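You operate a simulated robot arm through the tools that you are given. There is no shell and no other tool. Be economical: measure what you need, move in short steps, check, and stop when the job is done.

The job below is to be done with a simulated two-armed robot. You get a single attempt, and the scene is never put back.

TASK
On the top of the island bench, fold the blue cloth in half and then in half again.

The check looks at the end state, three seconds after you hand in, the way a careful person would. Anything else that was tipped, shoved, dropped, spilled or broken makes it a failure. Flat cloth is picked up by pressing the open fingertips on it (5 to 10 N) and closing them slowly along it; thin cloth reads only 2 to 8 mm in the jaws.

THE ROBOT
Two 7-joint arms with two-finger parallel grippers on one trunk, on a base that drives. Base frame: it is fixed to the floor where the robot stands at the start and does not move with it; the origin is under the middle of the robot, x ahead of it, y to its left, z up; the surface under the hand at the start is at about z = 0.76. Units: m, degrees, N and s.
The left shoulder is at the start at [0.192, 0.174, 0.902], the right one opposite. With the tool pointing down near the work surface each hand reaches from about 0.1 to 0.82 m from the robot's upright axis, wherever it stands, measured 20 degrees to its own side. Places, roughly: island bench [0.7, -1.4, 0.8]. Payload 3.6 kg a hand.
The TCP of each hand is the grasp point between the finger pads, 0.03 m short of the fingertips. In the tool frame z runs along the fingers and y along their closing line. The gripper opens to 0.11 m. The fingers are 0.02 m wide and 0.01 m thick; the gripper's body (0.048 by 0.112 m) begins 0.055 m behind the TCP.
Orientation is that of the tool frame in the base frame, as [roll, pitch, yaw] about the fixed x, y, z axes, in that order (R = Rz(yaw) Ry(pitch) Rx(roll)). With the fingers straight down and closing along the base's y, the tool's x points along the base's -x, its y along +y and its z along -z.

THE INTERFACE
- The arms move only by the tool drive_tool. It takes "left_motion", "right_motion" or both (then of equal length, played together; a hand with none holds still); each is a list of rows, each a list of 6 numbers: the shift along the tool's x, y, z in units of 25 mm (1.0 is 25 mm), then the turn, a rotation vector about the tool's x, y, z in units of 5 degrees (1.0 is 5 degrees). In form: [[tx, ty, tz, ax, ay, az], ...]. A call has 1 to 8 rows; each row shifts and turns the commanded pose from where the row before left it, along the tool's axes as they then stand. "left_hand" and "right_hand" are, for a hand that has rows, the finger opening in m, from 0 to 0.11, set as the call begins (left out, the last holds). A call with a number of a shift or a turn outside -1 to 1 is refused whole. Each row takes 0.2 s and may step no farther than 0.05 m and 8.6 degrees from the row before; otherwise, or with a gripper value out of range, the whole call is refused. Where a pose cannot be reached the arm comes as near as it can. A force on the tool above 40 N (or 10 N above the force at the start of the call, whichever is more), or a blocked arm, ends the call early, and 0.2 s more pass. The fingers move at their own pace (about 0.153 m/s each) and stop on an object; they squeeze with about 24 N. The grip force told is the motor's: it shows also when the fingers shut on nothing. Time passes only in rows, and 0.2 s behind the last, so rows that do not move let the fingers close. The reply holds the time, the measured pose of the TCP, the force on the tool along the base axes, the opening and the grip force, in the units named above and with some noise, with the torque about the TCP (base axes, N m) and any sound that the robot's microphone picked up.
- Cameras (640 x 400 px; columns grow to the right, rows downward): "scene" is now at [0.3225, 0.0016, 1.0685]; the picture's right is [0.02, -1.00, -0.00], its down [-0.56, -0.01, -0.83] and it looks along [0.83, 0.02, -0.56] (base axes); focal length 214 px, centre (320, 200). "left" rides on the left gripper at [0.072, -0.017, -0.103] in its tool frame; the picture's right is [0.23, 0.97, 0.00], its down [-0.76, 0.18, -0.62] and it looks along [-0.61, 0.14, 0.78] (tool axes); focal length 222 px, centre (320, 200). "right" rides on the right gripper at [0.072, 0.017, -0.103] in its tool frame; the picture's right is [-0.23, 0.97, 0.00], its down [-0.76, -0.18, -0.62] and it looks along [-0.61, -0.14, 0.78] (tool axes); focal length 222 px, centre (320, 200). There is no depth. A picture from a camera that has moved, and an enlarged one, comes with that camera's place and axes in the base frame and with its lens.
- capture(camera): a new picture of that camera. It takes no simulated time.
- lift_body(by): slides the trunk up (or, below 0, down) by that many m; the arms and the scene camera ride with it, the base frame stays. It gives what a move gives, with no picture.
- drive_base(legs): drives the robot by 1 to 6 legs, each [ahead, left, turn to the left] in m, m and degrees, along the robot's own axes; the way and the turn of a leg run together, so that a leg with both is an arc; at most 1.5 m and 180 degrees a leg. The arms and the cameras ride along, it lands a little off, and it stops where it bumps. It gives what a move gives.
- head_to(pan, tilt): turns the head with the scene camera to pan (to the left, within 86 degrees either way) and tilt (down, from -29 to 69), counted from straight ahead of the robot. It gives what a move gives.
- zoom(camera, box): a new picture of the part [left, top, right, bottom] of that camera's present view, enlarged. It takes no simulated time.
- close_job(): hands the job in; it is judged then, once.

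Work in short steps. Places have to be worked out from the pictures, the camera data and where the tool is seen: move nearer, look again, correct. Check each grasp and each placing, and mend what went wrong. You have 120 turns and 100 pictures in all, those below and enlarged ones among them. Open the grippers and draw the arms clear of the work before you hand the job in, unless the task says otherwise; then end with one line.

The tools are called as a command line: name --argument value ..., lists and objects as JSON in quotes. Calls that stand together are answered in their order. drive_tool: Moves the arms, as the interface text tells. Its arguments: {"type":"object","properties":{"left_motion":{"type":"array"},"left_hand":{"type":"number"},"right_motion":{"type":"array"},"right_hand":{"type":"number"}},"required":[]} The other tools are called the same way: lift_body (by) slides the trunk up or down; drive_base (legs) drives the base; head_to (pan, tilt) turns the head that bears the scene camera; capture (camera) takes a picture; zoom (camera, box) takes an enlarged picture of a part of a camera's view; close_job () hands the job in.

At the start:

```text
time: 0.0
left_ee_pos: [0.3918, 0.1262, 0.994]
left_orientation: [-179.8, -0.1, -179.9]
left_force: [-0.3, -0.3, 0.6]
left_torque: [0.0, 0.03, 0.0]
left_grip_width: 0.1102
left_gripper_force: 0.1
right_ee_pos: [0.3349, -0.2387, 0.946]
right_orientation: [-180.0, -0.1, -180.0]
right_force: [0.4, -0.5, 0.4]
right_torque: [0.0, 0.02, -0.02]
right_grip_width: 0.11
right_gripper_force: 0.1
trunk travel left (down, up): [-0.025, 0.738]
robot x, y, heading: [-0.001, 0.0019, -0.0]
head pan, tilt: [1.2, 33.8]
```

scene: 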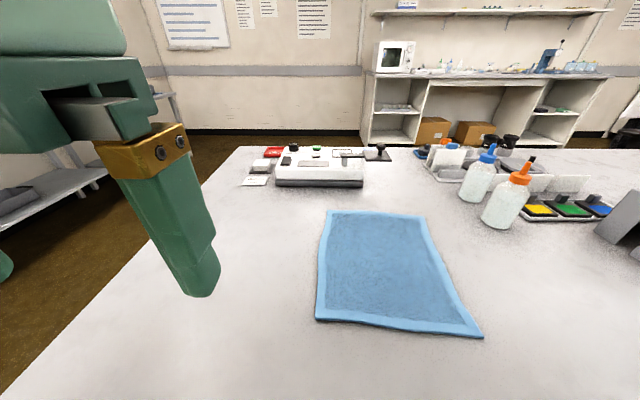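
right: 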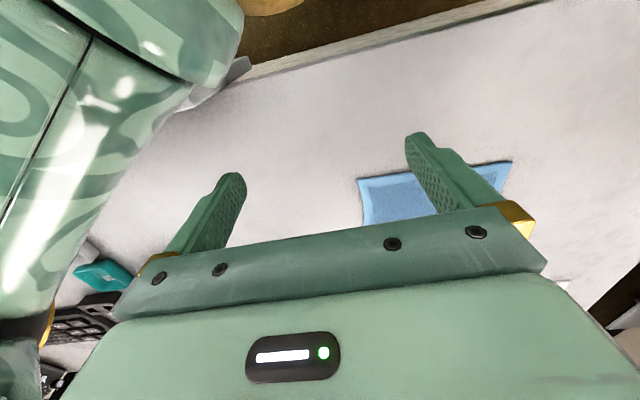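
left: 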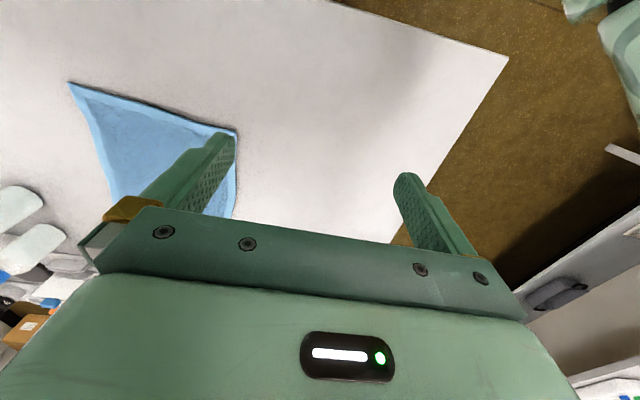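

The cloth looks about 0.26 x 0.22 m, with corners near (0.73,-0.01), (0.72,-0.23), (0.46,-0.21) and (0.48,0.01). I'll look right to confirm this is the island bench, and zoom on the cloth.

zoom --camera "scene" --box '[280, 190, 520, 350]'

head_to --pan -60 --tilt 30

capture --camera "scene"

```text
2.50 times, centred on (400, 270) of scene
camera zoom: at [0.3225, 0.0016, 1.0685], right [0.02, -1.0, 0.0], down [-0.56, -0.01, -0.83], along [0.83, 0.02, -0.56], focal length 536 px, centre (120, 25)
```

zoom: 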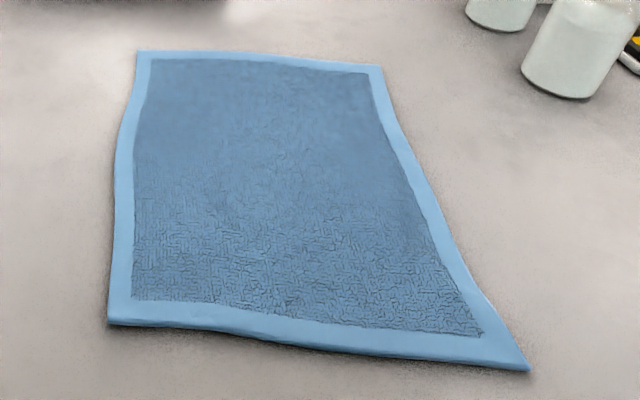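

```text
time: 1.3
left_ee_pos: [0.3914, 0.1234, 0.9953]
left_orientation: [-179.8, -0.2, -179.9]
left_force: [0.4, 0.3, -0.4]
left_torque: [0.0, 0.01, 0.02]
left_grip_width: 0.11
left_gripper_force: 0.0
right_ee_pos: [0.335, -0.2387, 0.9453]
right_orientation: [179.9, 0.0, 180.0]
right_force: [0.7, 0.0, -1.0]
right_torque: [-0.03, 0.04, -0.02]
right_grip_width: 0.1098
right_gripper_force: 0.1
trunk travel left (down, up): [-0.025, 0.738]
robot x, y, heading: [0.0007, -0.0036, -0.3]
head pan, tilt: [-60.0, 30.0]
```

```text
95 pictures are left
camera scene: at [0.2792, -0.0787, 1.0745], right [-0.87, -0.5, 0.0], down [-0.25, 0.43, -0.87], along [0.43, -0.75, -0.5], focal length 214 px, centre (320, 200)
```

scene: 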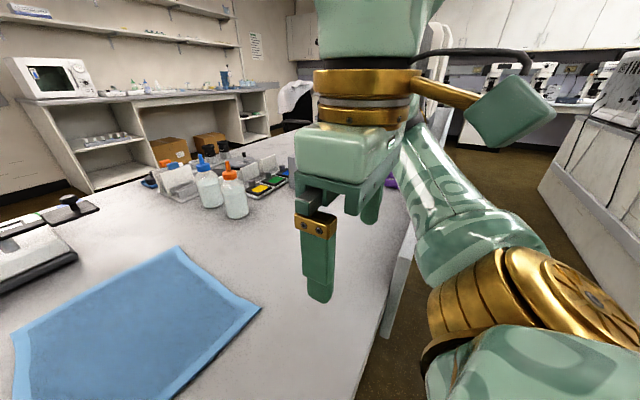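

This surface is the island bench; its near edge is at x≈0.30. I'll turn the head back and bring both hands above the two near corners.

head_to --pan 0 --tilt 45

drive_tool --left_motion '[[-0.63, -0.92, 0.45, 0, 0, 0], [-0.63, -0.92, 0.45, 0, 0, 0], [-0.63, -0.92, 0.45, 0, 0, 0], [-0.63, -0.92, 0.45, 0, 0, 0], [-0.63, -0.92, 0.45, 0, 0, 0], [-0.63, -0.92, 0.45, 0, 0, 0]]' --right_motion '[[-0.93, 0.36, 0.3, 0, 0, 0], [-0.93, 0.36, 0.3, 0, 0, 0], [-0.93, 0.36, 0.3, 0, 0, 0], [-0.93, 0.36, 0.3, 0, 0, 0], [-0.93, 0.36, 0.3, 0, 0, 0], [-0.93, 0.36, 0.3, 0, 0, 0]]' --left_hand 0.04 --right_hand 0.04

capture --camera "scene"

capture --camera "right"

capture --camera "left"

```text
time: 2.6
left_ee_pos: [0.392, 0.1256, 0.9936]
left_orientation: [-179.9, -0.1, -179.9]
left_force: [-0.3, 0.2, 0.6]
left_torque: [-0.01, 0.04, 0.01]
left_grip_width: 0.1099
left_gripper_force: 0.0
right_ee_pos: [0.3358, -0.2376, 0.9445]
right_orientation: [-179.9, 0.0, -179.9]
right_force: [0.1, 1.0, -0.2]
right_torque: [-0.01, 0.01, -0.01]
right_grip_width: 0.1099
right_gripper_force: 0.1
trunk travel left (down, up): [-0.025, 0.738]
robot x, y, heading: [-0.0002, 0.0013, -0.0]
head pan, tilt: [0.0, 45.0]
```

```text
time: 3.1
left_ee_pos: [0.412, 0.0978, 0.9805]
left_orientation: [-179.4, -0.4, 180.0]
left_force: [3.3, 8.3, 9.4]
left_torque: [-0.96, 1.03, -0.63]
left_grip_width: 0.0401
left_gripper_force: 0.0
right_ee_pos: [0.3642, -0.2258, 0.9372]
right_orientation: [180.0, -0.1, 179.9]
right_force: [-0.8, -0.3, 0.2]
right_torque: [-0.01, 0.01, 0.02]
right_grip_width: 0.0402
right_gripper_force: 0.0
trunk travel left (down, up): [-0.025, 0.738]
robot x, y, heading: [-0.0003, 0.0004, -0.1]
head pan, tilt: [0.0, 45.0]
stopped in row 2 (left hand): the force on the tool passed its limit at 50 N (the readings are from after the stop); the commanded pose is now the measured one
```

```text
94 pictures are left
camera scene: at [0.3142, -0.001, 1.0507], right [-0.01, -1.0, 0.0], down [-0.72, 0.01, -0.7], along [0.7, -0.01, -0.72], focal length 214 px, centre (320, 200)
```

scene: 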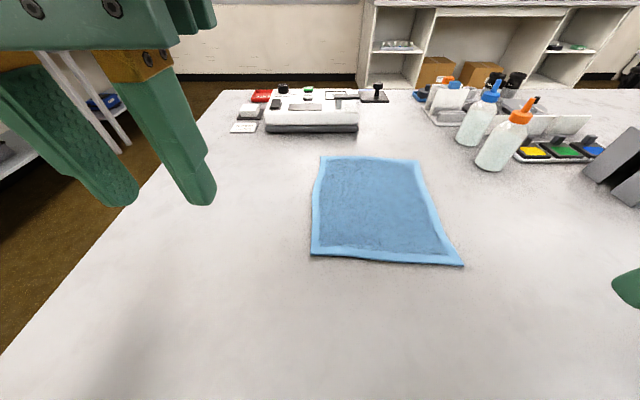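

```text
93 pictures are left
camera right: at [0.2908, -0.2094, 1.0403], right [0.23, 0.97, 0.0], down [0.76, -0.18, 0.62], along [0.61, -0.14, -0.78], focal length 222 px, centre (320, 200)
```

right: 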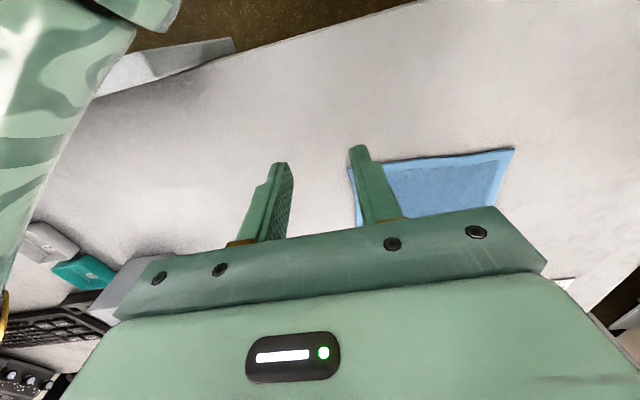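

```text
92 pictures are left
camera left: at [0.3404, 0.0815, 1.0855], right [-0.23, 0.97, -0.01], down [0.76, 0.18, 0.62], along [0.6, 0.13, -0.79], focal length 222 px, centre (320, 200)
```

left: 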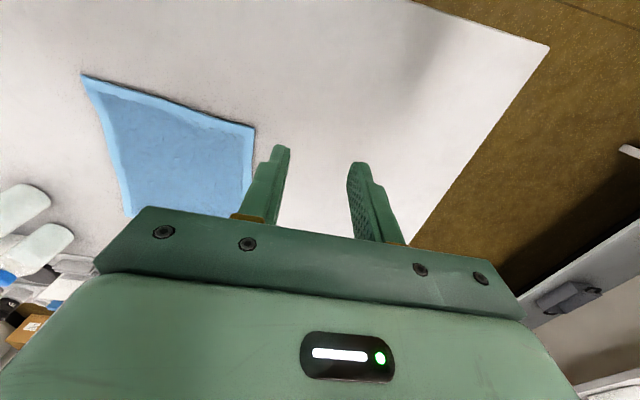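

The left hand most likely bumped the head, which hangs close over the work. I'll back it off, raise the trunk 0.22 m so the hands can work below the head, and look.

drive_tool --left_motion '[[0, 1, 0, 0, 0, 0], [0, 1, 0, 0, 0, 0]]'

lift_body --by 0.22

head_to --pan 0 --tilt 58

capture --camera "scene"

```text
time: 3.7
left_ee_pos: [0.4125, 0.1466, 0.9797]
left_orientation: [-179.4, -0.4, -180.0]
left_force: [1.2, 0.5, -0.1]
left_torque: [0.0, -0.02, -0.02]
left_grip_width: 0.0399
left_gripper_force: 0.0
right_ee_pos: [0.3654, -0.2271, 0.9352]
right_orientation: [-180.0, -0.1, 179.8]
right_force: [-0.7, -0.2, -0.1]
right_torque: [-0.01, 0.02, -0.03]
right_grip_width: 0.04
right_gripper_force: 0.0
trunk travel left (down, up): [-0.025, 0.738]
robot x, y, heading: [-0.0026, 0.0014, 0.2]
head pan, tilt: [0.0, 45.0]
```

```text
time: 6.0
left_ee_pos: [0.4128, 0.1473, 1.1997]
left_orientation: [-179.4, -0.3, -180.0]
left_force: [0.7, 0.3, -0.1]
left_torque: [0.03, -0.02, 0.0]
left_grip_width: 0.04
left_gripper_force: 0.1
right_ee_pos: [0.3659, -0.227, 1.1557]
right_orientation: [-180.0, -0.1, -179.9]
right_force: [0.1, 0.0, -0.3]
right_torque: [-0.05, -0.01, 0.0]
right_grip_width: 0.0401
right_gripper_force: 0.0
trunk travel left (down, up): [-0.245, 0.518]
robot x, y, heading: [-0.0006, 0.0007, 0.2]
head pan, tilt: [0.0, 45.0]
```

```text
time: 6.8
left_ee_pos: [0.4121, 0.148, 1.2002]
left_orientation: [-179.5, -0.1, -180.0]
left_force: [0.2, -0.5, 0.2]
left_torque: [0.03, 0.0, 0.02]
left_grip_width: 0.0399
left_gripper_force: 0.1
right_ee_pos: [0.3645, -0.2268, 1.1572]
right_orientation: [-179.9, 0.0, -179.9]
right_force: [1.3, -0.6, -0.1]
right_torque: [0.03, 0.01, 0.0]
right_grip_width: 0.0398
right_gripper_force: 0.0
trunk travel left (down, up): [-0.245, 0.518]
robot x, y, heading: [-0.0015, -0.0014, -0.0]
head pan, tilt: [0.0, 58.0]
```

```text
91 pictures are left
camera scene: at [0.1733, -0.0004, 1.2688], right [0.0, -1.0, 0.0], down [-0.85, 0.0, -0.53], along [0.53, 0.0, -0.85], focal length 214 px, centre (320, 200)
```

scene: 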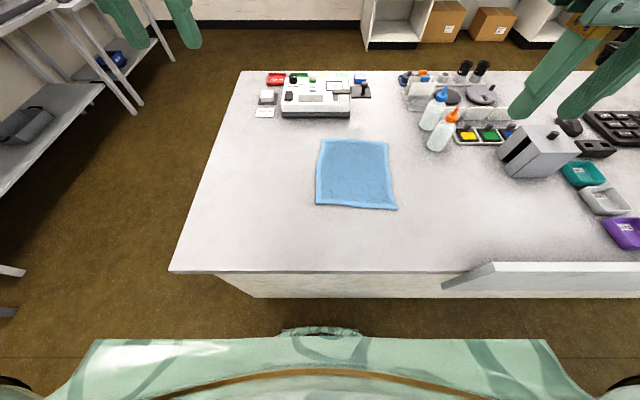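

Good overview from here. I'll zoom for the exact corner positions.

zoom --camera "scene" --box '[290, 125, 418, 221]'

```text
4.17 times, centred on (354, 173) of scene
camera zoom: at [0.1733, -0.0004, 1.2688], right [0.0, -1.0, 0.0], down [-0.85, 0.0, -0.53], along [0.53, 0.0, -0.85], focal length 894 px, centre (178, 312)
```

zoom: 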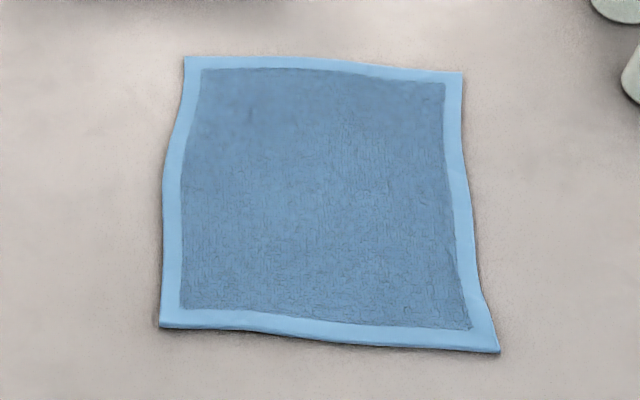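

Corners: A(0.735,-0.005), B(0.717,-0.228), C(0.460,-0.209), D(0.479,0.012). I'll shift the base 0.1 m right to centre on the cloth.

drive_base --legs '[[0.03, -0.1, 0]]'

```text
time: 8.0
left_ee_pos: [0.442, 0.0453, 1.2005]
left_orientation: [-179.6, -0.3, 180.0]
left_force: [-0.2, -0.4, -0.6]
left_torque: [0.06, 0.0, -0.02]
left_grip_width: 0.04
left_gripper_force: 0.0
right_ee_pos: [0.394, -0.3284, 1.1566]
right_orientation: [179.9, -0.2, 179.9]
right_force: [-0.3, -0.9, -0.4]
right_torque: [0.01, 0.01, 0.02]
right_grip_width: 0.04
right_gripper_force: 0.0
trunk travel left (down, up): [-0.245, 0.518]
robot x, y, heading: [0.0278, -0.1003, -0.1]
head pan, tilt: [0.0, 58.0]
```

Lowering both hands toward the near corners, staying below the head.

drive_tool --left_motion '[[-0.1, 0, 1, 0, 0, 0], [-0.1, 0, 1, 0, 0, 0], [-0.1, 0, 1, 0, 0, 0], [-0.1, 0, 1, 0, 0, 0], [-0.1, 0, 1, 0, 0, 0], [-0.1, 0, 1, 0, 0, 0], [-0.1, 0, 1, 0, 0, 0], [-0.1, 0, 1, 0, 0, 0]]' --right_motion '[[-0.2, 0.2, 1, 0, 0, 0], [-0.2, 0.2, 1, 0, 0, 0], [-0.2, 0.2, 1, 0, 0, 0], [-0.2, 0.2, 1, 0, 0, 0], [-0.2, 0.2, 1, 0, 0, 0], [-0.2, 0.2, 1, 0, 0, 0], [-0.2, 0.2, 1, 0, 0, 0], [-0.2, 0.2, 0.5, 0, 0, 0]]'

```text
time: 9.8
left_ee_pos: [0.4637, 0.0445, 0.9983]
left_orientation: [-179.5, -0.2, 179.9]
left_force: [0.8, -0.5, -0.8]
left_torque: [-0.01, 0.0, 0.03]
left_grip_width: 0.0399
left_gripper_force: 0.1
right_ee_pos: [0.4353, -0.2883, 0.9695]
right_orientation: [-180.0, -0.1, 179.9]
right_force: [0.2, -0.3, -0.7]
right_torque: [0.0, 0.03, 0.0]
right_grip_width: 0.0401
right_gripper_force: 0.1
trunk travel left (down, up): [-0.245, 0.518]
robot x, y, heading: [0.0312, -0.1002, -0.3]
head pan, tilt: [0.0, 58.0]
```

Bringing the hands over the grasp points and starting the forward tilt.

drive_tool --left_motion '[[-0.12, -0.43, 0.85, 0, 0, 0], [-0.12, -0.43, 0.85, 0, 0, 0], [-0.12, -0.43, 0.85, 0, 0, 0], [-0.12, -0.43, 0.85, 0, 0, 0], [-0.12, -0.43, 0.85, 0, 0, 0], [-0.12, -0.43, 0.85, 0, 0, 0], [0, 0, 0, 0, -1, 0], [0, 0, 0, 0, -1, 0]]' --right_motion '[[-0.22, 0.735, 0.66, 0, 0, 0], [-0.22, 0.735, 0.66, 0, 0, 0], [-0.22, 0.735, 0.66, 0, 0, 0], [-0.22, 0.735, 0.66, 0, 0, 0], [-0.22, 0.735, 0.66, 0, 0, 0], [-0.22, 0.735, 0.66, 0, 0, 0], [0, 0, 0, 0, -1, 0], [0, 0, 0, 0, -1, 0]]'

capture --camera "scene"

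```text
time: 11.6
left_ee_pos: [0.4787, -0.0216, 0.874]
left_orientation: [-179.5, 9.8, 179.9]
left_force: [-0.5, -0.6, -0.6]
left_torque: [-0.01, -0.01, -0.05]
left_grip_width: 0.0399
left_gripper_force: 0.1
right_ee_pos: [0.4655, -0.1778, 0.8691]
right_orientation: [180.0, 10.0, 179.9]
right_force: [-0.2, 0.4, -0.7]
right_torque: [-0.01, 0.02, -0.02]
right_grip_width: 0.0399
right_gripper_force: 0.0
trunk travel left (down, up): [-0.245, 0.518]
robot x, y, heading: [0.0302, -0.0967, -0.1]
head pan, tilt: [0.0, 58.0]
```

```text
89 pictures are left
camera scene: at [0.2035, -0.1013, 1.2688], right [0.0, -1.0, 0.0], down [-0.85, 0.0, -0.53], along [0.53, 0.0, -0.85], focal length 214 px, centre (320, 200)
```

scene: 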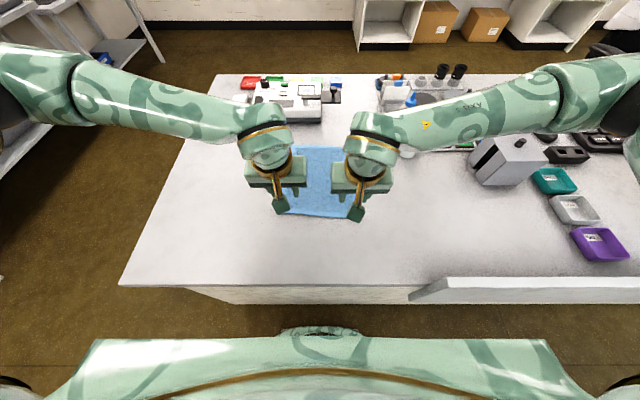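

Both hands are over the corners with arms clear. Completing the tilt to 25° and lowering near the cloth.

drive_tool --left_motion '[[0, 0, 0, 0, -1, 0], [0, 0, 0, 0, -1, 0], [0, 0, 0, 0, -1, 0], [0.28, 0, 0.68, 0, 0, 0], [0.28, 0, 0.68, 0, 0, 0], [0.28, 0, 0.68, 0, 0, 0]]' --right_motion '[[0, 0, 0, 0, -1, 0], [0, 0, 0, 0, -1, 0], [0, 0, 0, 0, -1, 0], [0.29, 0, 0.62, 0, 0, 0], [0.29, 0, 0.62, 0, 0, 0], [0.29, 0, 0.62, 0, 0, 0]]'

capture --camera "left"

capture --camera "right"

```text
time: 13.0
left_ee_pos: [0.4823, -0.021, 0.8169]
left_orientation: [-179.5, 24.7, -180.0]
left_force: [-0.4, 0.2, 0.4]
left_torque: [-0.01, 0.01, -0.01]
left_grip_width: 0.0402
left_gripper_force: 0.0
right_ee_pos: [0.4675, -0.1779, 0.8183]
right_orientation: [179.9, 24.9, 179.8]
right_force: [-0.7, 0.7, 0.4]
right_torque: [-0.03, 0.04, 0.0]
right_grip_width: 0.0401
right_gripper_force: 0.0
trunk travel left (down, up): [-0.245, 0.518]
robot x, y, heading: [0.0298, -0.1024, 0.2]
head pan, tilt: [0.0, 58.0]
```

```text
88 pictures are left
camera left: at [0.3728, -0.038, 0.8816], right [-0.2, 0.97, -0.1], down [0.43, 0.18, 0.88], along [0.88, 0.14, -0.46], focal length 222 px, centre (320, 200)
```

left: 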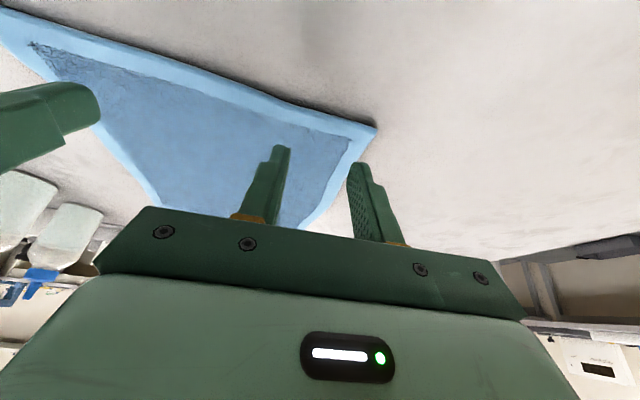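

```text
87 pictures are left
camera right: at [0.3572, -0.1607, 0.8822], right [0.21, 0.97, 0.1], down [0.43, -0.18, 0.89], along [0.88, -0.14, -0.45], focal length 222 px, centre (320, 200)
```

right: 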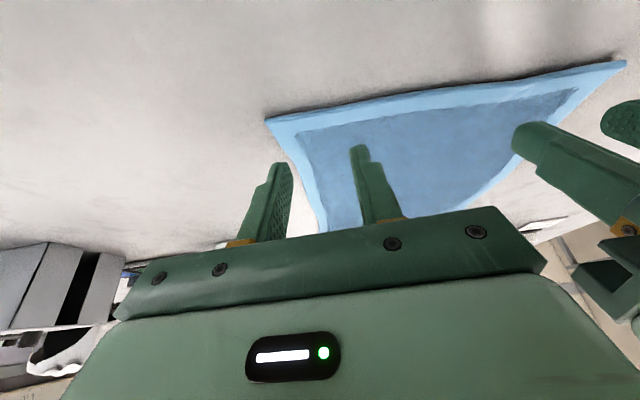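

Corner positions match from both wrist cameras. Lowering 18 mm toward contact.

drive_tool --left_motion '[[0.15, 0, 0.33, 0, 0, 0], [0.15, 0, 0.33, 0, 0, 0]]' --right_motion '[[0.16, 0, 0.35, 0, 0, 0], [0.16, 0, 0.35, 0, 0, 0]]'

drive_tool --left_motion '[[0.05, 0, 0.11, 0, 0, 0]]' --right_motion '[[0.05, 0, 0.11, 0, 0, 0]]'

```text
time: 13.6
left_ee_pos: [0.4817, -0.0231, 0.8004]
left_orientation: [-179.5, 24.6, -179.8]
left_force: [-0.3, -0.3, 0.0]
left_torque: [0.03, 0.02, 0.02]
left_grip_width: 0.0399
left_gripper_force: 0.2
right_ee_pos: [0.4684, -0.1777, 0.7992]
right_orientation: [180.0, 24.9, 179.8]
right_force: [0.3, -0.5, 0.4]
right_torque: [0.0, 0.05, 0.01]
right_grip_width: 0.0401
right_gripper_force: 0.0
trunk travel left (down, up): [-0.245, 0.518]
robot x, y, heading: [0.0332, -0.1028, -0.2]
head pan, tilt: [0.0, 58.0]
```

```text
time: 14.0
left_ee_pos: [0.4808, -0.0212, 0.7978]
left_orientation: [-179.4, 24.8, -179.9]
left_force: [0.0, 0.1, -0.1]
left_torque: [0.04, -0.02, -0.01]
left_grip_width: 0.0401
left_gripper_force: 0.0
right_ee_pos: [0.4677, -0.1779, 0.7969]
right_orientation: [-179.9, 24.9, 179.8]
right_force: [-0.2, 0.3, 0.0]
right_torque: [-0.02, -0.02, 0.0]
right_grip_width: 0.04
right_gripper_force: 0.1
trunk travel left (down, up): [-0.245, 0.518]
robot x, y, heading: [0.0322, -0.1022, -0.0]
head pan, tilt: [0.0, 58.0]
```

No contact yet; continuing in small steps.

drive_tool --left_motion '[[0.05, 0, 0.11, 0, 0, 0]]' --right_motion '[[0.05, 0, 0.11, 0, 0, 0]]'

drive_tool --left_motion '[[0.034, 0, 0.073, 0, 0, 0]]' --right_motion '[[0.034, 0, 0.073, 0, 0, 0]]'

```text
time: 14.4
left_ee_pos: [0.4801, -0.0222, 0.7954]
left_orientation: [-179.5, 24.8, -179.9]
left_force: [0.5, 0.6, 0.8]
left_torque: [0.02, -0.03, 0.0]
left_grip_width: 0.0399
left_gripper_force: 0.0
right_ee_pos: [0.4666, -0.1797, 0.7932]
right_orientation: [180.0, 25.0, 179.8]
right_force: [0.2, -1.0, 6.9]
right_torque: [-0.05, -0.05, 0.01]
right_grip_width: 0.0399
right_gripper_force: 0.1
trunk travel left (down, up): [-0.245, 0.518]
robot x, y, heading: [0.031, -0.0987, 0.0]
head pan, tilt: [0.0, 58.0]
```

```text
time: 14.8
left_ee_pos: [0.4808, -0.0222, 0.794]
left_orientation: [-179.6, 25.0, -179.9]
left_force: [0.6, 1.3, 5.8]
left_torque: [0.03, -0.07, 0.01]
left_grip_width: 0.04
left_gripper_force: 0.0
right_ee_pos: [0.4666, -0.1784, 0.7944]
right_orientation: [179.9, 25.1, 179.8]
right_force: [-2.5, -5.5, 26.3]
right_torque: [-0.34, -0.07, -0.03]
right_grip_width: 0.0405
right_gripper_force: 0.3
trunk travel left (down, up): [-0.245, 0.518]
robot x, y, heading: [0.0279, -0.0996, 0.2]
head pan, tilt: [0.0, 58.0]
```

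Left presses at 6 N, right at 26 N; backing the right off about 1.6 mm.

drive_tool --right_motion '[[-0.027, 0, -0.058, 0, 0, 0]]' --left_motion '[[0.003, 0, 0.006, 0, 0, 0]]'

```text
time: 15.2
left_ee_pos: [0.4819, -0.0215, 0.7929]
left_orientation: [-179.5, 25.0, -179.9]
left_force: [1.4, 0.6, 12.8]
left_torque: [0.03, -0.06, -0.05]
left_grip_width: 0.0399
left_gripper_force: 0.0
right_ee_pos: [0.4667, -0.1773, 0.7947]
right_orientation: [179.9, 25.0, 179.9]
right_force: [2.8, -4.4, 17.8]
right_torque: [-0.22, -0.15, -0.01]
right_grip_width: 0.0401
right_gripper_force: 0.3
trunk travel left (down, up): [-0.245, 0.518]
robot x, y, heading: [0.0308, -0.1015, -0.2]
head pan, tilt: [0.0, 58.0]
```

Reducing a bit more, then starting the slow closing.

drive_tool --right_motion '[[-0.017, 0, -0.036, 0, 0, 0]]' --left_motion '[[-0.005, 0, -0.011, 0, 0, 0]]'

drive_tool --right_motion '[[0, 0, 0, 0, 0, 0]]' --left_motion '[[0, 0, 0, 0, 0, 0]]' --left_hand 0.033 --right_hand 0.033

```text
time: 15.6
left_ee_pos: [0.4808, -0.0234, 0.7936]
left_orientation: [-179.5, 24.9, -179.8]
left_force: [-0.7, -1.4, 17.3]
left_torque: [0.03, -0.11, 0.01]
left_grip_width: 0.04
left_gripper_force: 0.1
right_ee_pos: [0.4673, -0.1791, 0.7941]
right_orientation: [179.9, 25.1, 179.9]
right_force: [3.0, -1.1, 10.0]
right_torque: [-0.1, -0.12, 0.0]
right_grip_width: 0.04
right_gripper_force: 0.0
trunk travel left (down, up): [-0.245, 0.518]
robot x, y, heading: [0.0333, -0.1001, -0.3]
head pan, tilt: [0.0, 58.0]
```

```text
time: 16.0
left_ee_pos: [0.4811, -0.0224, 0.7944]
left_orientation: [-179.5, 24.9, -179.8]
left_force: [-0.1, -2.0, 17.6]
left_torque: [0.0, -0.09, 0.0]
left_grip_width: 0.032
left_gripper_force: 0.0
right_ee_pos: [0.4652, -0.1764, 0.794]
right_orientation: [180.0, 24.9, 180.0]
right_force: [-0.3, 1.6, 7.6]
right_torque: [0.04, 0.01, -0.01]
right_grip_width: 0.0326
right_gripper_force: 0.0
trunk travel left (down, up): [-0.245, 0.518]
robot x, y, heading: [0.0301, -0.0973, -0.3]
head pan, tilt: [0.0, 58.0]
```

Right is at 8 N, left at 17 N; easing the left by about 0.8 mm while closing on.

drive_tool --right_motion '[[0, 0, 0, 0, 0, 0]]' --left_motion '[[-0.014, 0, -0.03, 0, 0, 0]]' --left_hand 0.026 --right_hand 0.026

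drive_tool --right_motion '[[0, 0, 0, 0, 0, 0]]' --left_motion '[[0, 0, 0, 0, 0, 0]]' --left_hand 0.02 --right_hand 0.02

capture --camera "left"

capture --camera "right"

```text
time: 16.4
left_ee_pos: [0.4809, -0.0217, 0.7933]
left_orientation: [-179.5, 24.8, -179.8]
left_force: [0.6, -0.6, 12.6]
left_torque: [-0.02, -0.08, 0.01]
left_grip_width: 0.025
left_gripper_force: 0.1
right_ee_pos: [0.4659, -0.1773, 0.7937]
right_orientation: [-180.0, 24.9, 179.8]
right_force: [-1.2, 1.0, 7.9]
right_torque: [-0.03, 0.06, 0.05]
right_grip_width: 0.0254
right_gripper_force: 0.0
trunk travel left (down, up): [-0.245, 0.518]
robot x, y, heading: [0.0326, -0.0981, -0.2]
head pan, tilt: [0.0, 58.0]
```

```text
time: 16.8
left_ee_pos: [0.481, -0.0228, 0.7934]
left_orientation: [-179.5, 24.8, -179.8]
left_force: [-0.6, -1.5, 10.3]
left_torque: [-0.06, -0.02, -0.02]
left_grip_width: 0.0193
left_gripper_force: 0.0
right_ee_pos: [0.4673, -0.1775, 0.7937]
right_orientation: [180.0, 25.0, 179.9]
right_force: [-0.3, 0.5, 6.7]
right_torque: [0.04, -0.04, 0.03]
right_grip_width: 0.0197
right_gripper_force: 0.2
trunk travel left (down, up): [-0.245, 0.518]
robot x, y, heading: [0.0298, -0.1006, -0.2]
head pan, tilt: [0.0, 58.0]
```

```text
86 pictures are left
camera left: at [0.3719, -0.0386, 0.8579], right [-0.2, 0.97, -0.1], down [0.43, 0.18, 0.88], along [0.88, 0.14, -0.46], focal length 222 px, centre (320, 200)
```

left: 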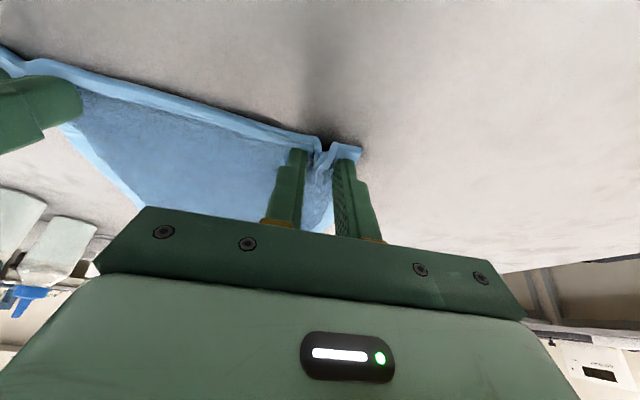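

```text
85 pictures are left
camera right: at [0.3559, -0.16, 0.8575], right [0.21, 0.97, 0.1], down [0.43, -0.18, 0.89], along [0.88, -0.14, -0.45], focal length 222 px, centre (320, 200)
```

right: 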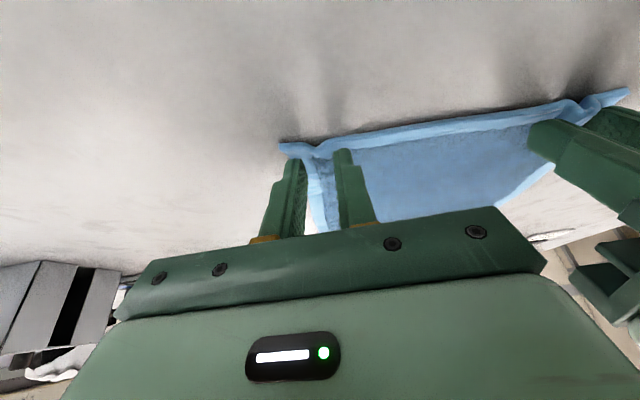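

Excellent: pleats are forming at both corners right at the edge. Closing fully in steps.

drive_tool --right_motion '[[0, 0, 0, 0, 0, 0]]' --left_motion '[[0, 0, 0, 0, 0, 0]]' --left_hand 0.013 --right_hand 0.013

drive_tool --right_motion '[[0, 0, 0, 0, 0, 0]]' --left_motion '[[0, 0, 0, 0, 0, 0]]' --left_hand 0.007 --right_hand 0.007

drive_tool --right_motion '[[0, 0, 0, 0, 0, 0], [0, 0, 0, 0, 0, 0]]' --left_motion '[[0, 0, 0, 0, 0, 0], [0, 0, 0, 0, 0, 0]]' --left_hand 0.0 --right_hand 0.0

capture --camera "left"

capture --camera "right"

```text
time: 17.2
left_ee_pos: [0.4802, -0.0213, 0.7926]
left_orientation: [-179.6, 24.8, -179.8]
left_force: [-1.9, -1.6, 8.9]
left_torque: [0.03, -0.01, -0.01]
left_grip_width: 0.0128
left_gripper_force: 0.0
right_ee_pos: [0.4656, -0.1775, 0.7944]
right_orientation: [180.0, 25.0, 179.8]
right_force: [-0.3, -0.4, 7.5]
right_torque: [0.02, 0.01, 0.02]
right_grip_width: 0.0123
right_gripper_force: 0.1
trunk travel left (down, up): [-0.245, 0.518]
robot x, y, heading: [0.0305, -0.1021, 0.3]
head pan, tilt: [0.0, 58.0]
```

```text
time: 17.6
left_ee_pos: [0.4809, -0.0225, 0.7937]
left_orientation: [-179.4, 24.7, -179.9]
left_force: [-0.1, -1.7, 7.8]
left_torque: [-0.04, 0.01, 0.02]
left_grip_width: 0.0074
left_gripper_force: 24.7
right_ee_pos: [0.4658, -0.1772, 0.7941]
right_orientation: [180.0, 25.0, 179.8]
right_force: [-0.7, -0.4, 7.9]
right_torque: [0.04, 0.01, -0.02]
right_grip_width: 0.0072
right_gripper_force: 0.4
trunk travel left (down, up): [-0.245, 0.518]
robot x, y, heading: [0.029, -0.1017, -0.3]
head pan, tilt: [0.0, 58.0]
```

```text
time: 18.2
left_ee_pos: [0.4808, -0.0223, 0.7944]
left_orientation: [-179.5, 24.7, -179.9]
left_force: [0.0, -1.9, 7.0]
left_torque: [-0.02, -0.05, 0.03]
left_grip_width: 0.0074
left_gripper_force: 24.3
right_ee_pos: [0.4658, -0.1768, 0.7928]
right_orientation: [-180.0, 25.0, 179.8]
right_force: [-0.2, 1.9, 8.8]
right_torque: [0.02, -0.02, 0.0]
right_grip_width: 0.0028
right_gripper_force: 24.4
trunk travel left (down, up): [-0.245, 0.518]
robot x, y, heading: [0.0301, -0.1037, 0.2]
head pan, tilt: [0.0, 58.0]
```

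```text
84 pictures are left
camera left: at [0.3723, -0.0386, 0.8579], right [-0.2, 0.97, -0.1], down [0.43, 0.18, 0.88], along [0.88, 0.14, -0.46], focal length 222 px, centre (320, 200)
```

left: 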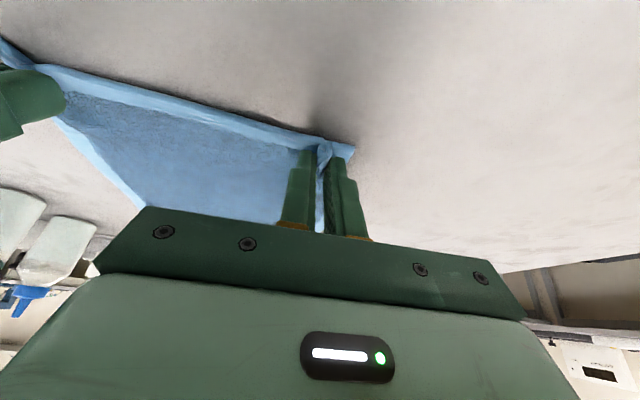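

```text
83 pictures are left
camera right: at [0.3561, -0.1598, 0.8575], right [0.21, 0.97, 0.1], down [0.43, -0.18, 0.89], along [0.88, -0.14, -0.45], focal length 222 px, centre (320, 200)
```

right: 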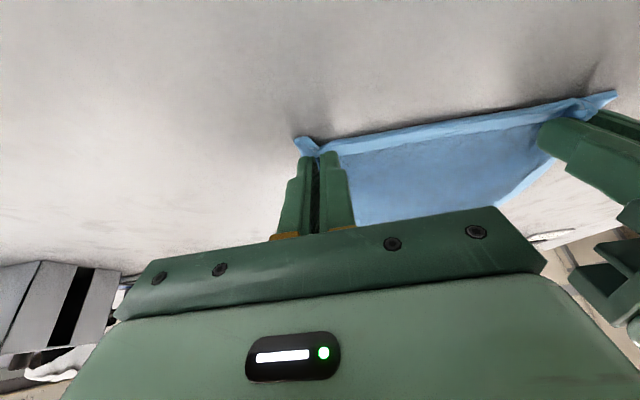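

Both jaws report grip (7 mm and 3 mm). Lifting 5 cm along the arc to test the hold.

drive_tool --right_motion '[[-0.42, 0, -0.54, 0, 0, 0], [-0.42, 0, -0.54, 0, 0, 0], [-0.42, 0, -0.54, 0, 0, 0]]' --left_motion '[[-0.42, 0, -0.54, 0, 0, 0], [-0.42, 0, -0.54, 0, 0, 0], [-0.42, 0, -0.54, 0, 0, 0]]'

capture --camera "left"

capture --camera "right"

```text
time: 19.0
left_ee_pos: [0.4932, -0.0213, 0.8443]
left_orientation: [-179.5, 24.8, -179.9]
left_force: [-0.2, -2.1, -0.3]
left_torque: [-0.07, 0.01, 0.04]
left_grip_width: 0.0066
left_gripper_force: 24.2
right_ee_pos: [0.4799, -0.1791, 0.8448]
right_orientation: [-180.0, 24.9, 179.9]
right_force: [0.1, 3.2, -1.4]
right_torque: [0.07, 0.02, 0.03]
right_grip_width: 0.0026
right_gripper_force: 24.1
trunk travel left (down, up): [-0.245, 0.518]
robot x, y, heading: [0.0322, -0.1056, -0.2]
head pan, tilt: [0.0, 58.0]
```

```text
82 pictures are left
camera left: at [0.3844, -0.0372, 0.9079], right [-0.2, 0.97, -0.1], down [0.43, 0.18, 0.88], along [0.88, 0.14, -0.46], focal length 222 px, centre (320, 200)
```

left: 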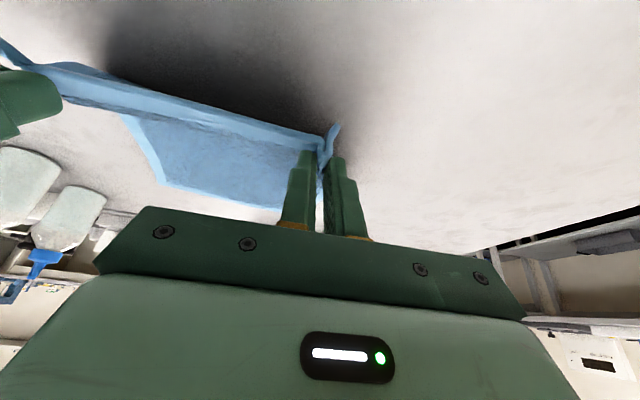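

```text
81 pictures are left
camera right: at [0.3691, -0.1604, 0.9075], right [0.21, 0.97, 0.1], down [0.43, -0.18, 0.89], along [0.88, -0.14, -0.45], focal length 222 px, centre (320, 200)
```

right: 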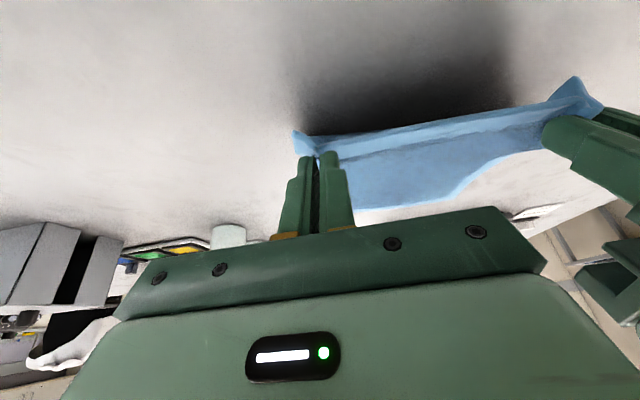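

Both corners are held. Carrying along the arc to the top of the fold, rotating the tools to vertical.

drive_tool --left_motion '[[-0.82, -0.05, -0.27, 0, 0.67, 0], [-0.8, -0.05, -0.32, 0, 0.67, 0], [-0.78, -0.05, -0.365, 0, 0.66, 0], [-0.89, -0.05, 0, 0, 1, 0], [-0.89, -0.05, -0.07, 0, 1, 0], [-0.88, -0.05, -0.15, 0, 1, 0]]' --right_motion '[[-0.82, -0.05, -0.27, 0, 0.67, 0], [-0.8, -0.05, -0.32, 0, 0.67, 0], [-0.78, -0.05, -0.365, 0, 0.66, 0], [-0.89, -0.05, 0, 0, 1, 0], [-0.89, -0.05, -0.07, 0, 1, 0], [-0.88, -0.05, -0.15, 0, 1, 0]]'

capture --camera "left"

capture --camera "scene"

```text
time: 20.4
left_ee_pos: [0.6042, -0.0298, 0.9036]
left_orientation: [-179.4, -0.4, 180.0]
left_force: [-0.4, -2.2, -0.2]
left_torque: [-0.08, 0.01, 0.02]
left_grip_width: 0.0067
left_gripper_force: 24.3
right_ee_pos: [0.5906, -0.1864, 0.9063]
right_orientation: [179.9, -0.2, 179.8]
right_force: [0.4, 2.7, 0.3]
right_torque: [0.06, 0.01, 0.0]
right_grip_width: 0.0023
right_gripper_force: 23.7
trunk travel left (down, up): [-0.245, 0.518]
robot x, y, heading: [0.0301, -0.1005, 0.3]
head pan, tilt: [0.0, 58.0]
```

```text
80 pictures are left
camera left: at [0.5331, -0.0455, 1.0078], right [-0.23, 0.97, -0.01], down [0.77, 0.18, 0.62], along [0.6, 0.13, -0.79], focal length 222 px, centre (320, 200)
```

left: 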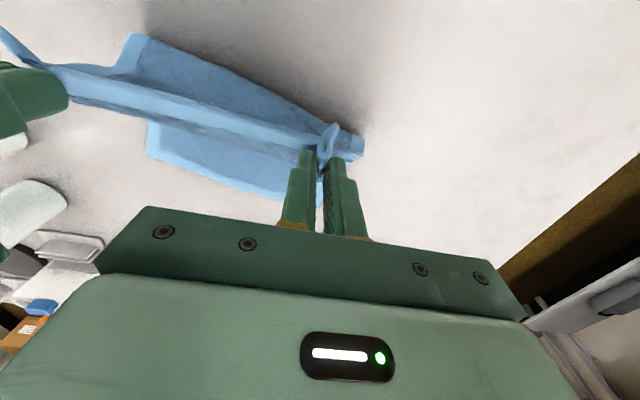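

```text
79 pictures are left
camera scene: at [0.2046, -0.1014, 1.2685], right [0.0, -1.0, 0.0], down [-0.85, 0.0, -0.53], along [0.53, 0.0, -0.85], focal length 214 px, centre (320, 200)
```

scene: 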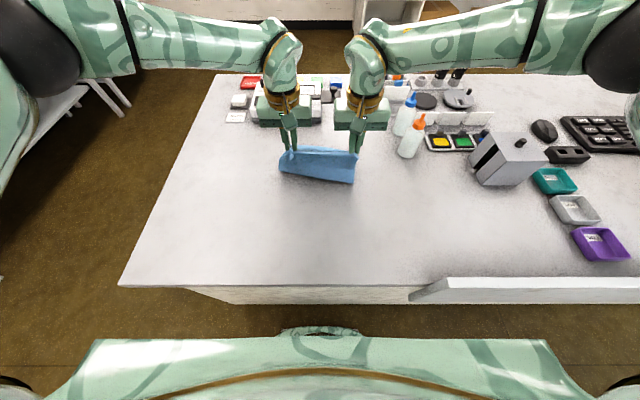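

The cloth hangs well from both hands. Continuing over and down toward the far edge, tilting back.

drive_tool --left_motion '[[-0.83, -0.05, 0.22, 0, 0.67, 0], [-0.84, -0.05, 0.17, 0, 0.67, 0], [-0.85, -0.05, 0.12, 0, 0.66, 0], [-0.72, -0.05, 0.46, 0, 0.8, 0], [-0.75, -0.05, 0.41, 0, 0.8, 0], [-0.78, -0.05, 0.36, 0, 0.8, 0]]' --right_motion '[[-0.83, -0.05, 0.22, 0, 0.67, 0], [-0.84, -0.05, 0.17, 0, 0.67, 0], [-0.85, -0.05, 0.12, 0, 0.66, 0], [-0.72, -0.05, 0.46, 0, 0.8, 0], [-0.75, -0.05, 0.41, 0, 0.8, 0], [-0.78, -0.05, 0.36, 0, 0.8, 0]]'

capture --camera "left"

zoom --camera "scene" --box '[230, 60, 430, 200]'

```text
time: 21.8
left_ee_pos: [0.5802, -0.0226, 0.8358]
left_orientation: [-179.5, -22.2, 179.7]
left_force: [1.1, -11.8, 1.6]
left_torque: [-0.25, -0.04, 0.23]
left_grip_width: 0.007
left_gripper_force: 24.3
left hand out of reach, approached as far as the arm can: row 3, 4, 5, 6
right_ee_pos: [0.6013, -0.1928, 0.8646]
right_orientation: [-180.0, -18.1, 179.7]
right_force: [-2.4, 10.6, -1.3]
right_torque: [0.37, 0.0, -0.17]
right_grip_width: 0.0037
right_gripper_force: 24.0
right hand out of reach, approached as far as the arm can: row 3, 4, 5, 6
trunk travel left (down, up): [-0.245, 0.518]
robot x, y, heading: [0.0302, -0.1031, -0.0]
head pan, tilt: [0.0, 58.0]
```

```text
78 pictures are left
camera left: at [0.5532, -0.0383, 0.9592], right [-0.21, 0.97, 0.08], down [0.94, 0.18, 0.29], along [0.27, 0.13, -0.95], focal length 222 px, centre (320, 200)
```

left: 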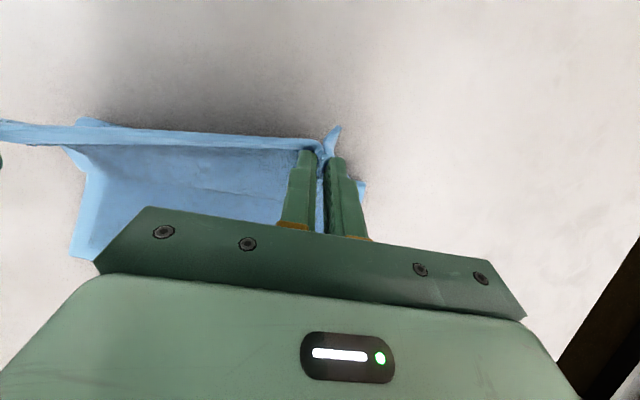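

```text
2.86 times, centred on (330, 130) of scene
camera zoom: at [0.2034, -0.1015, 1.2688], right [0.0, -1.0, 0.0], down [-0.85, 0.0, -0.53], along [0.53, 0.0, -0.85], focal length 613 px, centre (291, 400)
```

zoom: 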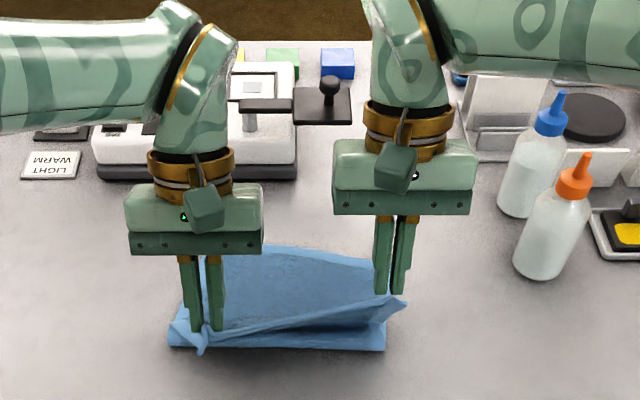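

The backward tilt ran into the arms' limits, so they fell short and are a bit uneven. I'll bring both tools back to vertical and level, still holding the corners.

drive_tool --left_motion '[[-0.07, -0.065, -0.46, 0, -0.89, 0], [-0.07, -0.065, -0.46, 0, -0.89, 0], [-0.07, -0.065, -0.46, 0, -0.89, 0], [-0.07, -0.065, -0.46, 0, -0.89, 0], [-0.07, -0.065, -0.46, 0, -0.89, 0]]' --right_motion '[[0.03, 0.04, -0.2, 0, -0.72, 0], [0.03, 0.04, -0.2, 0, -0.72, 0], [0.03, 0.04, -0.2, 0, -0.72, 0], [0.03, 0.04, -0.2, 0, -0.72, 0], [0.03, 0.04, -0.2, 0, -0.72, 0]]'

```text
time: 23.0
left_ee_pos: [0.6023, -0.0287, 0.8881]
left_orientation: [-179.5, 0.1, 179.9]
left_force: [-0.2, -1.8, -0.1]
left_torque: [-0.06, -0.02, 0.08]
left_grip_width: 0.0051
left_gripper_force: 23.6
right_ee_pos: [0.6013, -0.1871, 0.8893]
right_orientation: [-180.0, 0.1, 179.8]
right_force: [-0.4, 2.8, 0.2]
right_torque: [0.09, 0.0, 0.02]
right_grip_width: 0.0024
right_gripper_force: 23.6
trunk travel left (down, up): [-0.245, 0.518]
robot x, y, heading: [0.0305, -0.1004, 0.2]
head pan, tilt: [0.0, 58.0]
```

Recovered: level, vertical, still holding. The gap to the bench is about 0.1 m, so I'll drive 0.06 m ahead, which also carries the cloth in the right direction.

drive_base --legs '[[0.06, 0, 0]]'

capture --camera "scene"

```text
time: 24.0
left_ee_pos: [0.6472, -0.0314, 0.8892]
left_orientation: [-179.5, 0.1, 180.0]
left_force: [1.3, -1.9, -0.4]
left_torque: [-0.07, -0.06, 0.02]
left_grip_width: 0.0052
left_gripper_force: 23.8
right_ee_pos: [0.6475, -0.1878, 0.8906]
right_orientation: [-179.9, 0.1, 179.8]
right_force: [0.0, 2.5, -0.2]
right_torque: [0.06, -0.03, -0.03]
right_grip_width: 0.002
right_gripper_force: 23.7
trunk travel left (down, up): [-0.245, 0.518]
robot x, y, heading: [0.0739, -0.1006, -0.2]
head pan, tilt: [0.0, 58.0]
stopped in leg 1: the robot was blocked; the commanded pose is now the measured one
```

```text
76 pictures are left
camera scene: at [0.2476, -0.1016, 1.2692], right [0.0, -1.0, 0.0], down [-0.85, 0.0, -0.53], along [0.53, 0.0, -0.85], focal length 214 px, centre (320, 200)
```

scene: 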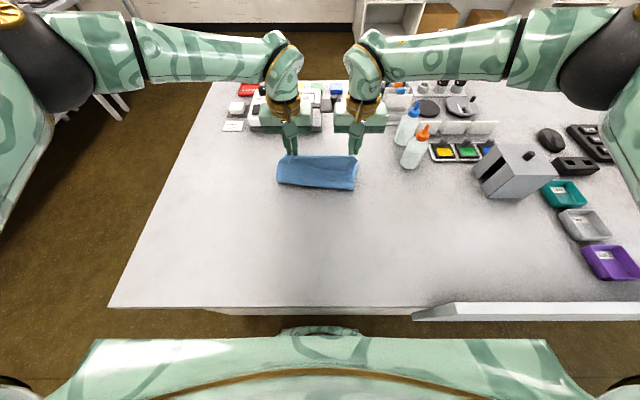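

The base just touched the bench and nothing moved. Now lowering to the far edge with vertical tools, left slightly farther than right to match the cloth's angle.

drive_tool --left_motion '[[-0.62, -0.06, 0.4, 0, 0, 0], [-0.62, -0.06, 0.4, 0, 0, 0], [-0.62, -0.06, 0.4, 0, 0, 0], [-0.41, -0.06, 0.76, 0, 0, 0], [-0.41, -0.06, 0.76, 0, 0, 0], [-0.41, -0.06, 0.6, 0, 0, 0]]' --right_motion '[[-0.5, -0.05, 0.4, 0, 0, 0], [-0.5, -0.05, 0.4, 0, 0, 0], [-0.5, -0.05, 0.4, 0, 0, 0], [-0.33, -0.05, 0.76, 0, 0, 0], [-0.33, -0.05, 0.76, 0, 0, 0], [-0.33, -0.05, 0.6, 0, 0, 0]]'

capture --camera "left"

zoom --camera "scene" --box '[230, 60, 430, 200]'

```text
time: 25.4
left_ee_pos: [0.7223, -0.0398, 0.8136]
left_orientation: [-179.5, 0.0, 179.9]
left_force: [0.1, -2.5, 0.3]
left_torque: [-0.08, 0.01, 0.01]
left_grip_width: 0.0053
left_gripper_force: 24.3
left hand out of reach, approached as far as the arm can: row 6
right_ee_pos: [0.7095, -0.1961, 0.8063]
right_orientation: [-179.9, 0.1, 179.6]
right_force: [-1.4, 1.8, 3.2]
right_torque: [0.07, 0.04, -0.04]
right_grip_width: 0.0022
right_gripper_force: 24.5
trunk travel left (down, up): [-0.245, 0.518]
robot x, y, heading: [0.074, -0.1028, -0.2]
head pan, tilt: [0.0, 58.0]
```

```text
75 pictures are left
camera left: at [0.6489, -0.055, 0.9166], right [-0.23, 0.97, -0.01], down [0.76, 0.18, 0.62], along [0.61, 0.13, -0.78], focal length 222 px, centre (320, 200)
```

left: 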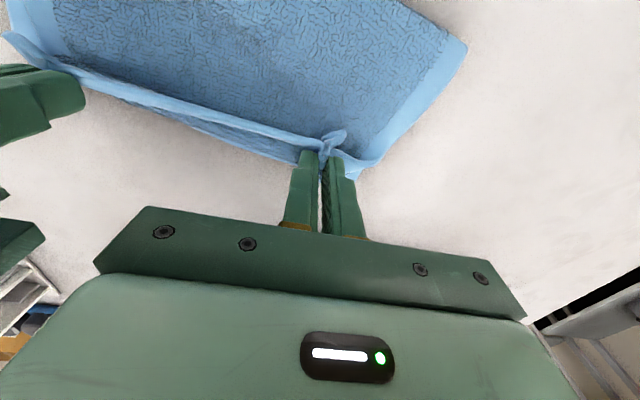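

```text
2.86 times, centred on (330, 130) of scene
camera zoom: at [0.2493, -0.1012, 1.269], right [0.0, -1.0, 0.0], down [-0.85, 0.0, -0.53], along [0.53, 0.0, -0.85], focal length 613 px, centre (291, 400)
```

zoom: 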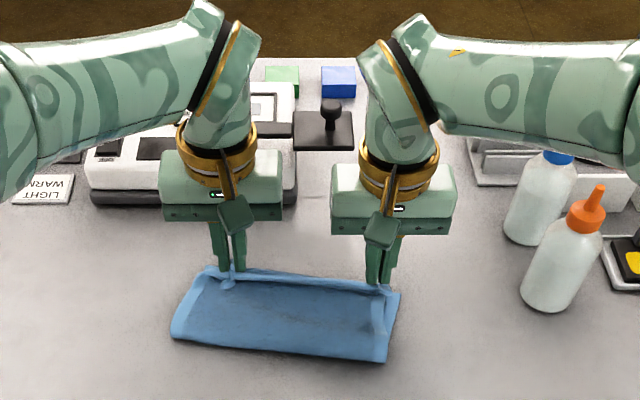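

The fold is well aligned; the far grip is about 1 cm inside the lower edge. Left is out of reach for the last bit, so I'll raise both hands slightly and lower the trunk 4 cm to gain reach.

drive_tool --left_motion '[[0, 0, -0.6, 0, 0, 0], [0, 0, -0.6, 0, 0, 0]]' --right_motion '[[0, 0, -0.7, 0, 0, 0], [0, 0, -0.7, 0, 0, 0]]'

lift_body --by -0.04

drive_tool --left_motion '[[-0.16, 0, 0, 0, 0, 0], [-0.16, 0, 0.12, 0, 0, 0]]' --right_motion '[[-0.16, 0, 0, 0, 0, 0], [-0.16, 0, 0.12, 0, 0, 0]]'

```text
time: 26.0
left_ee_pos: [0.7198, -0.0393, 0.844]
left_orientation: [-179.5, 0.0, 179.9]
left_force: [0.3, -1.2, 0.0]
left_torque: [-0.01, 0.02, 0.01]
left_grip_width: 0.0052
left_gripper_force: 24.3
right_ee_pos: [0.7097, -0.1943, 0.8423]
right_orientation: [180.0, 0.0, 179.8]
right_force: [-0.2, 1.6, 0.0]
right_torque: [0.07, -0.02, -0.04]
right_grip_width: 0.0022
right_gripper_force: 23.9
trunk travel left (down, up): [-0.245, 0.518]
robot x, y, heading: [0.0737, -0.0985, -0.4]
head pan, tilt: [0.0, 58.0]
```

```text
time: 26.9
left_ee_pos: [0.722, -0.0388, 0.802]
left_orientation: [-179.5, 0.0, 179.9]
left_force: [1.1, -2.3, 2.6]
left_torque: [-0.06, 0.0, 0.04]
left_grip_width: 0.0049
left_gripper_force: 23.7
right_ee_pos: [0.7101, -0.1947, 0.8021]
right_orientation: [179.9, 0.1, 179.8]
right_force: [0.3, 2.8, 6.7]
right_torque: [0.16, 0.06, -0.01]
right_grip_width: 0.0024
right_gripper_force: 23.9
trunk travel left (down, up): [-0.205, 0.558]
robot x, y, heading: [0.0763, -0.0992, -0.1]
head pan, tilt: [0.0, 58.0]
```

```text
time: 27.4
left_ee_pos: [0.7271, -0.0384, 0.8012]
left_orientation: [-179.4, 0.1, 179.9]
left_force: [-1.1, -2.4, 3.7]
left_torque: [-0.03, 0.1, 0.04]
left_grip_width: 0.0052
left_gripper_force: 24.3
right_ee_pos: [0.7159, -0.1955, 0.8001]
right_orientation: [179.9, 0.2, 179.7]
right_force: [-3.1, 2.0, 11.7]
right_torque: [0.15, 0.21, 0.04]
right_grip_width: 0.002
right_gripper_force: 24.0
trunk travel left (down, up): [-0.205, 0.558]
robot x, y, heading: [0.0776, -0.1004, -0.2]
head pan, tilt: [0.0, 58.0]
```

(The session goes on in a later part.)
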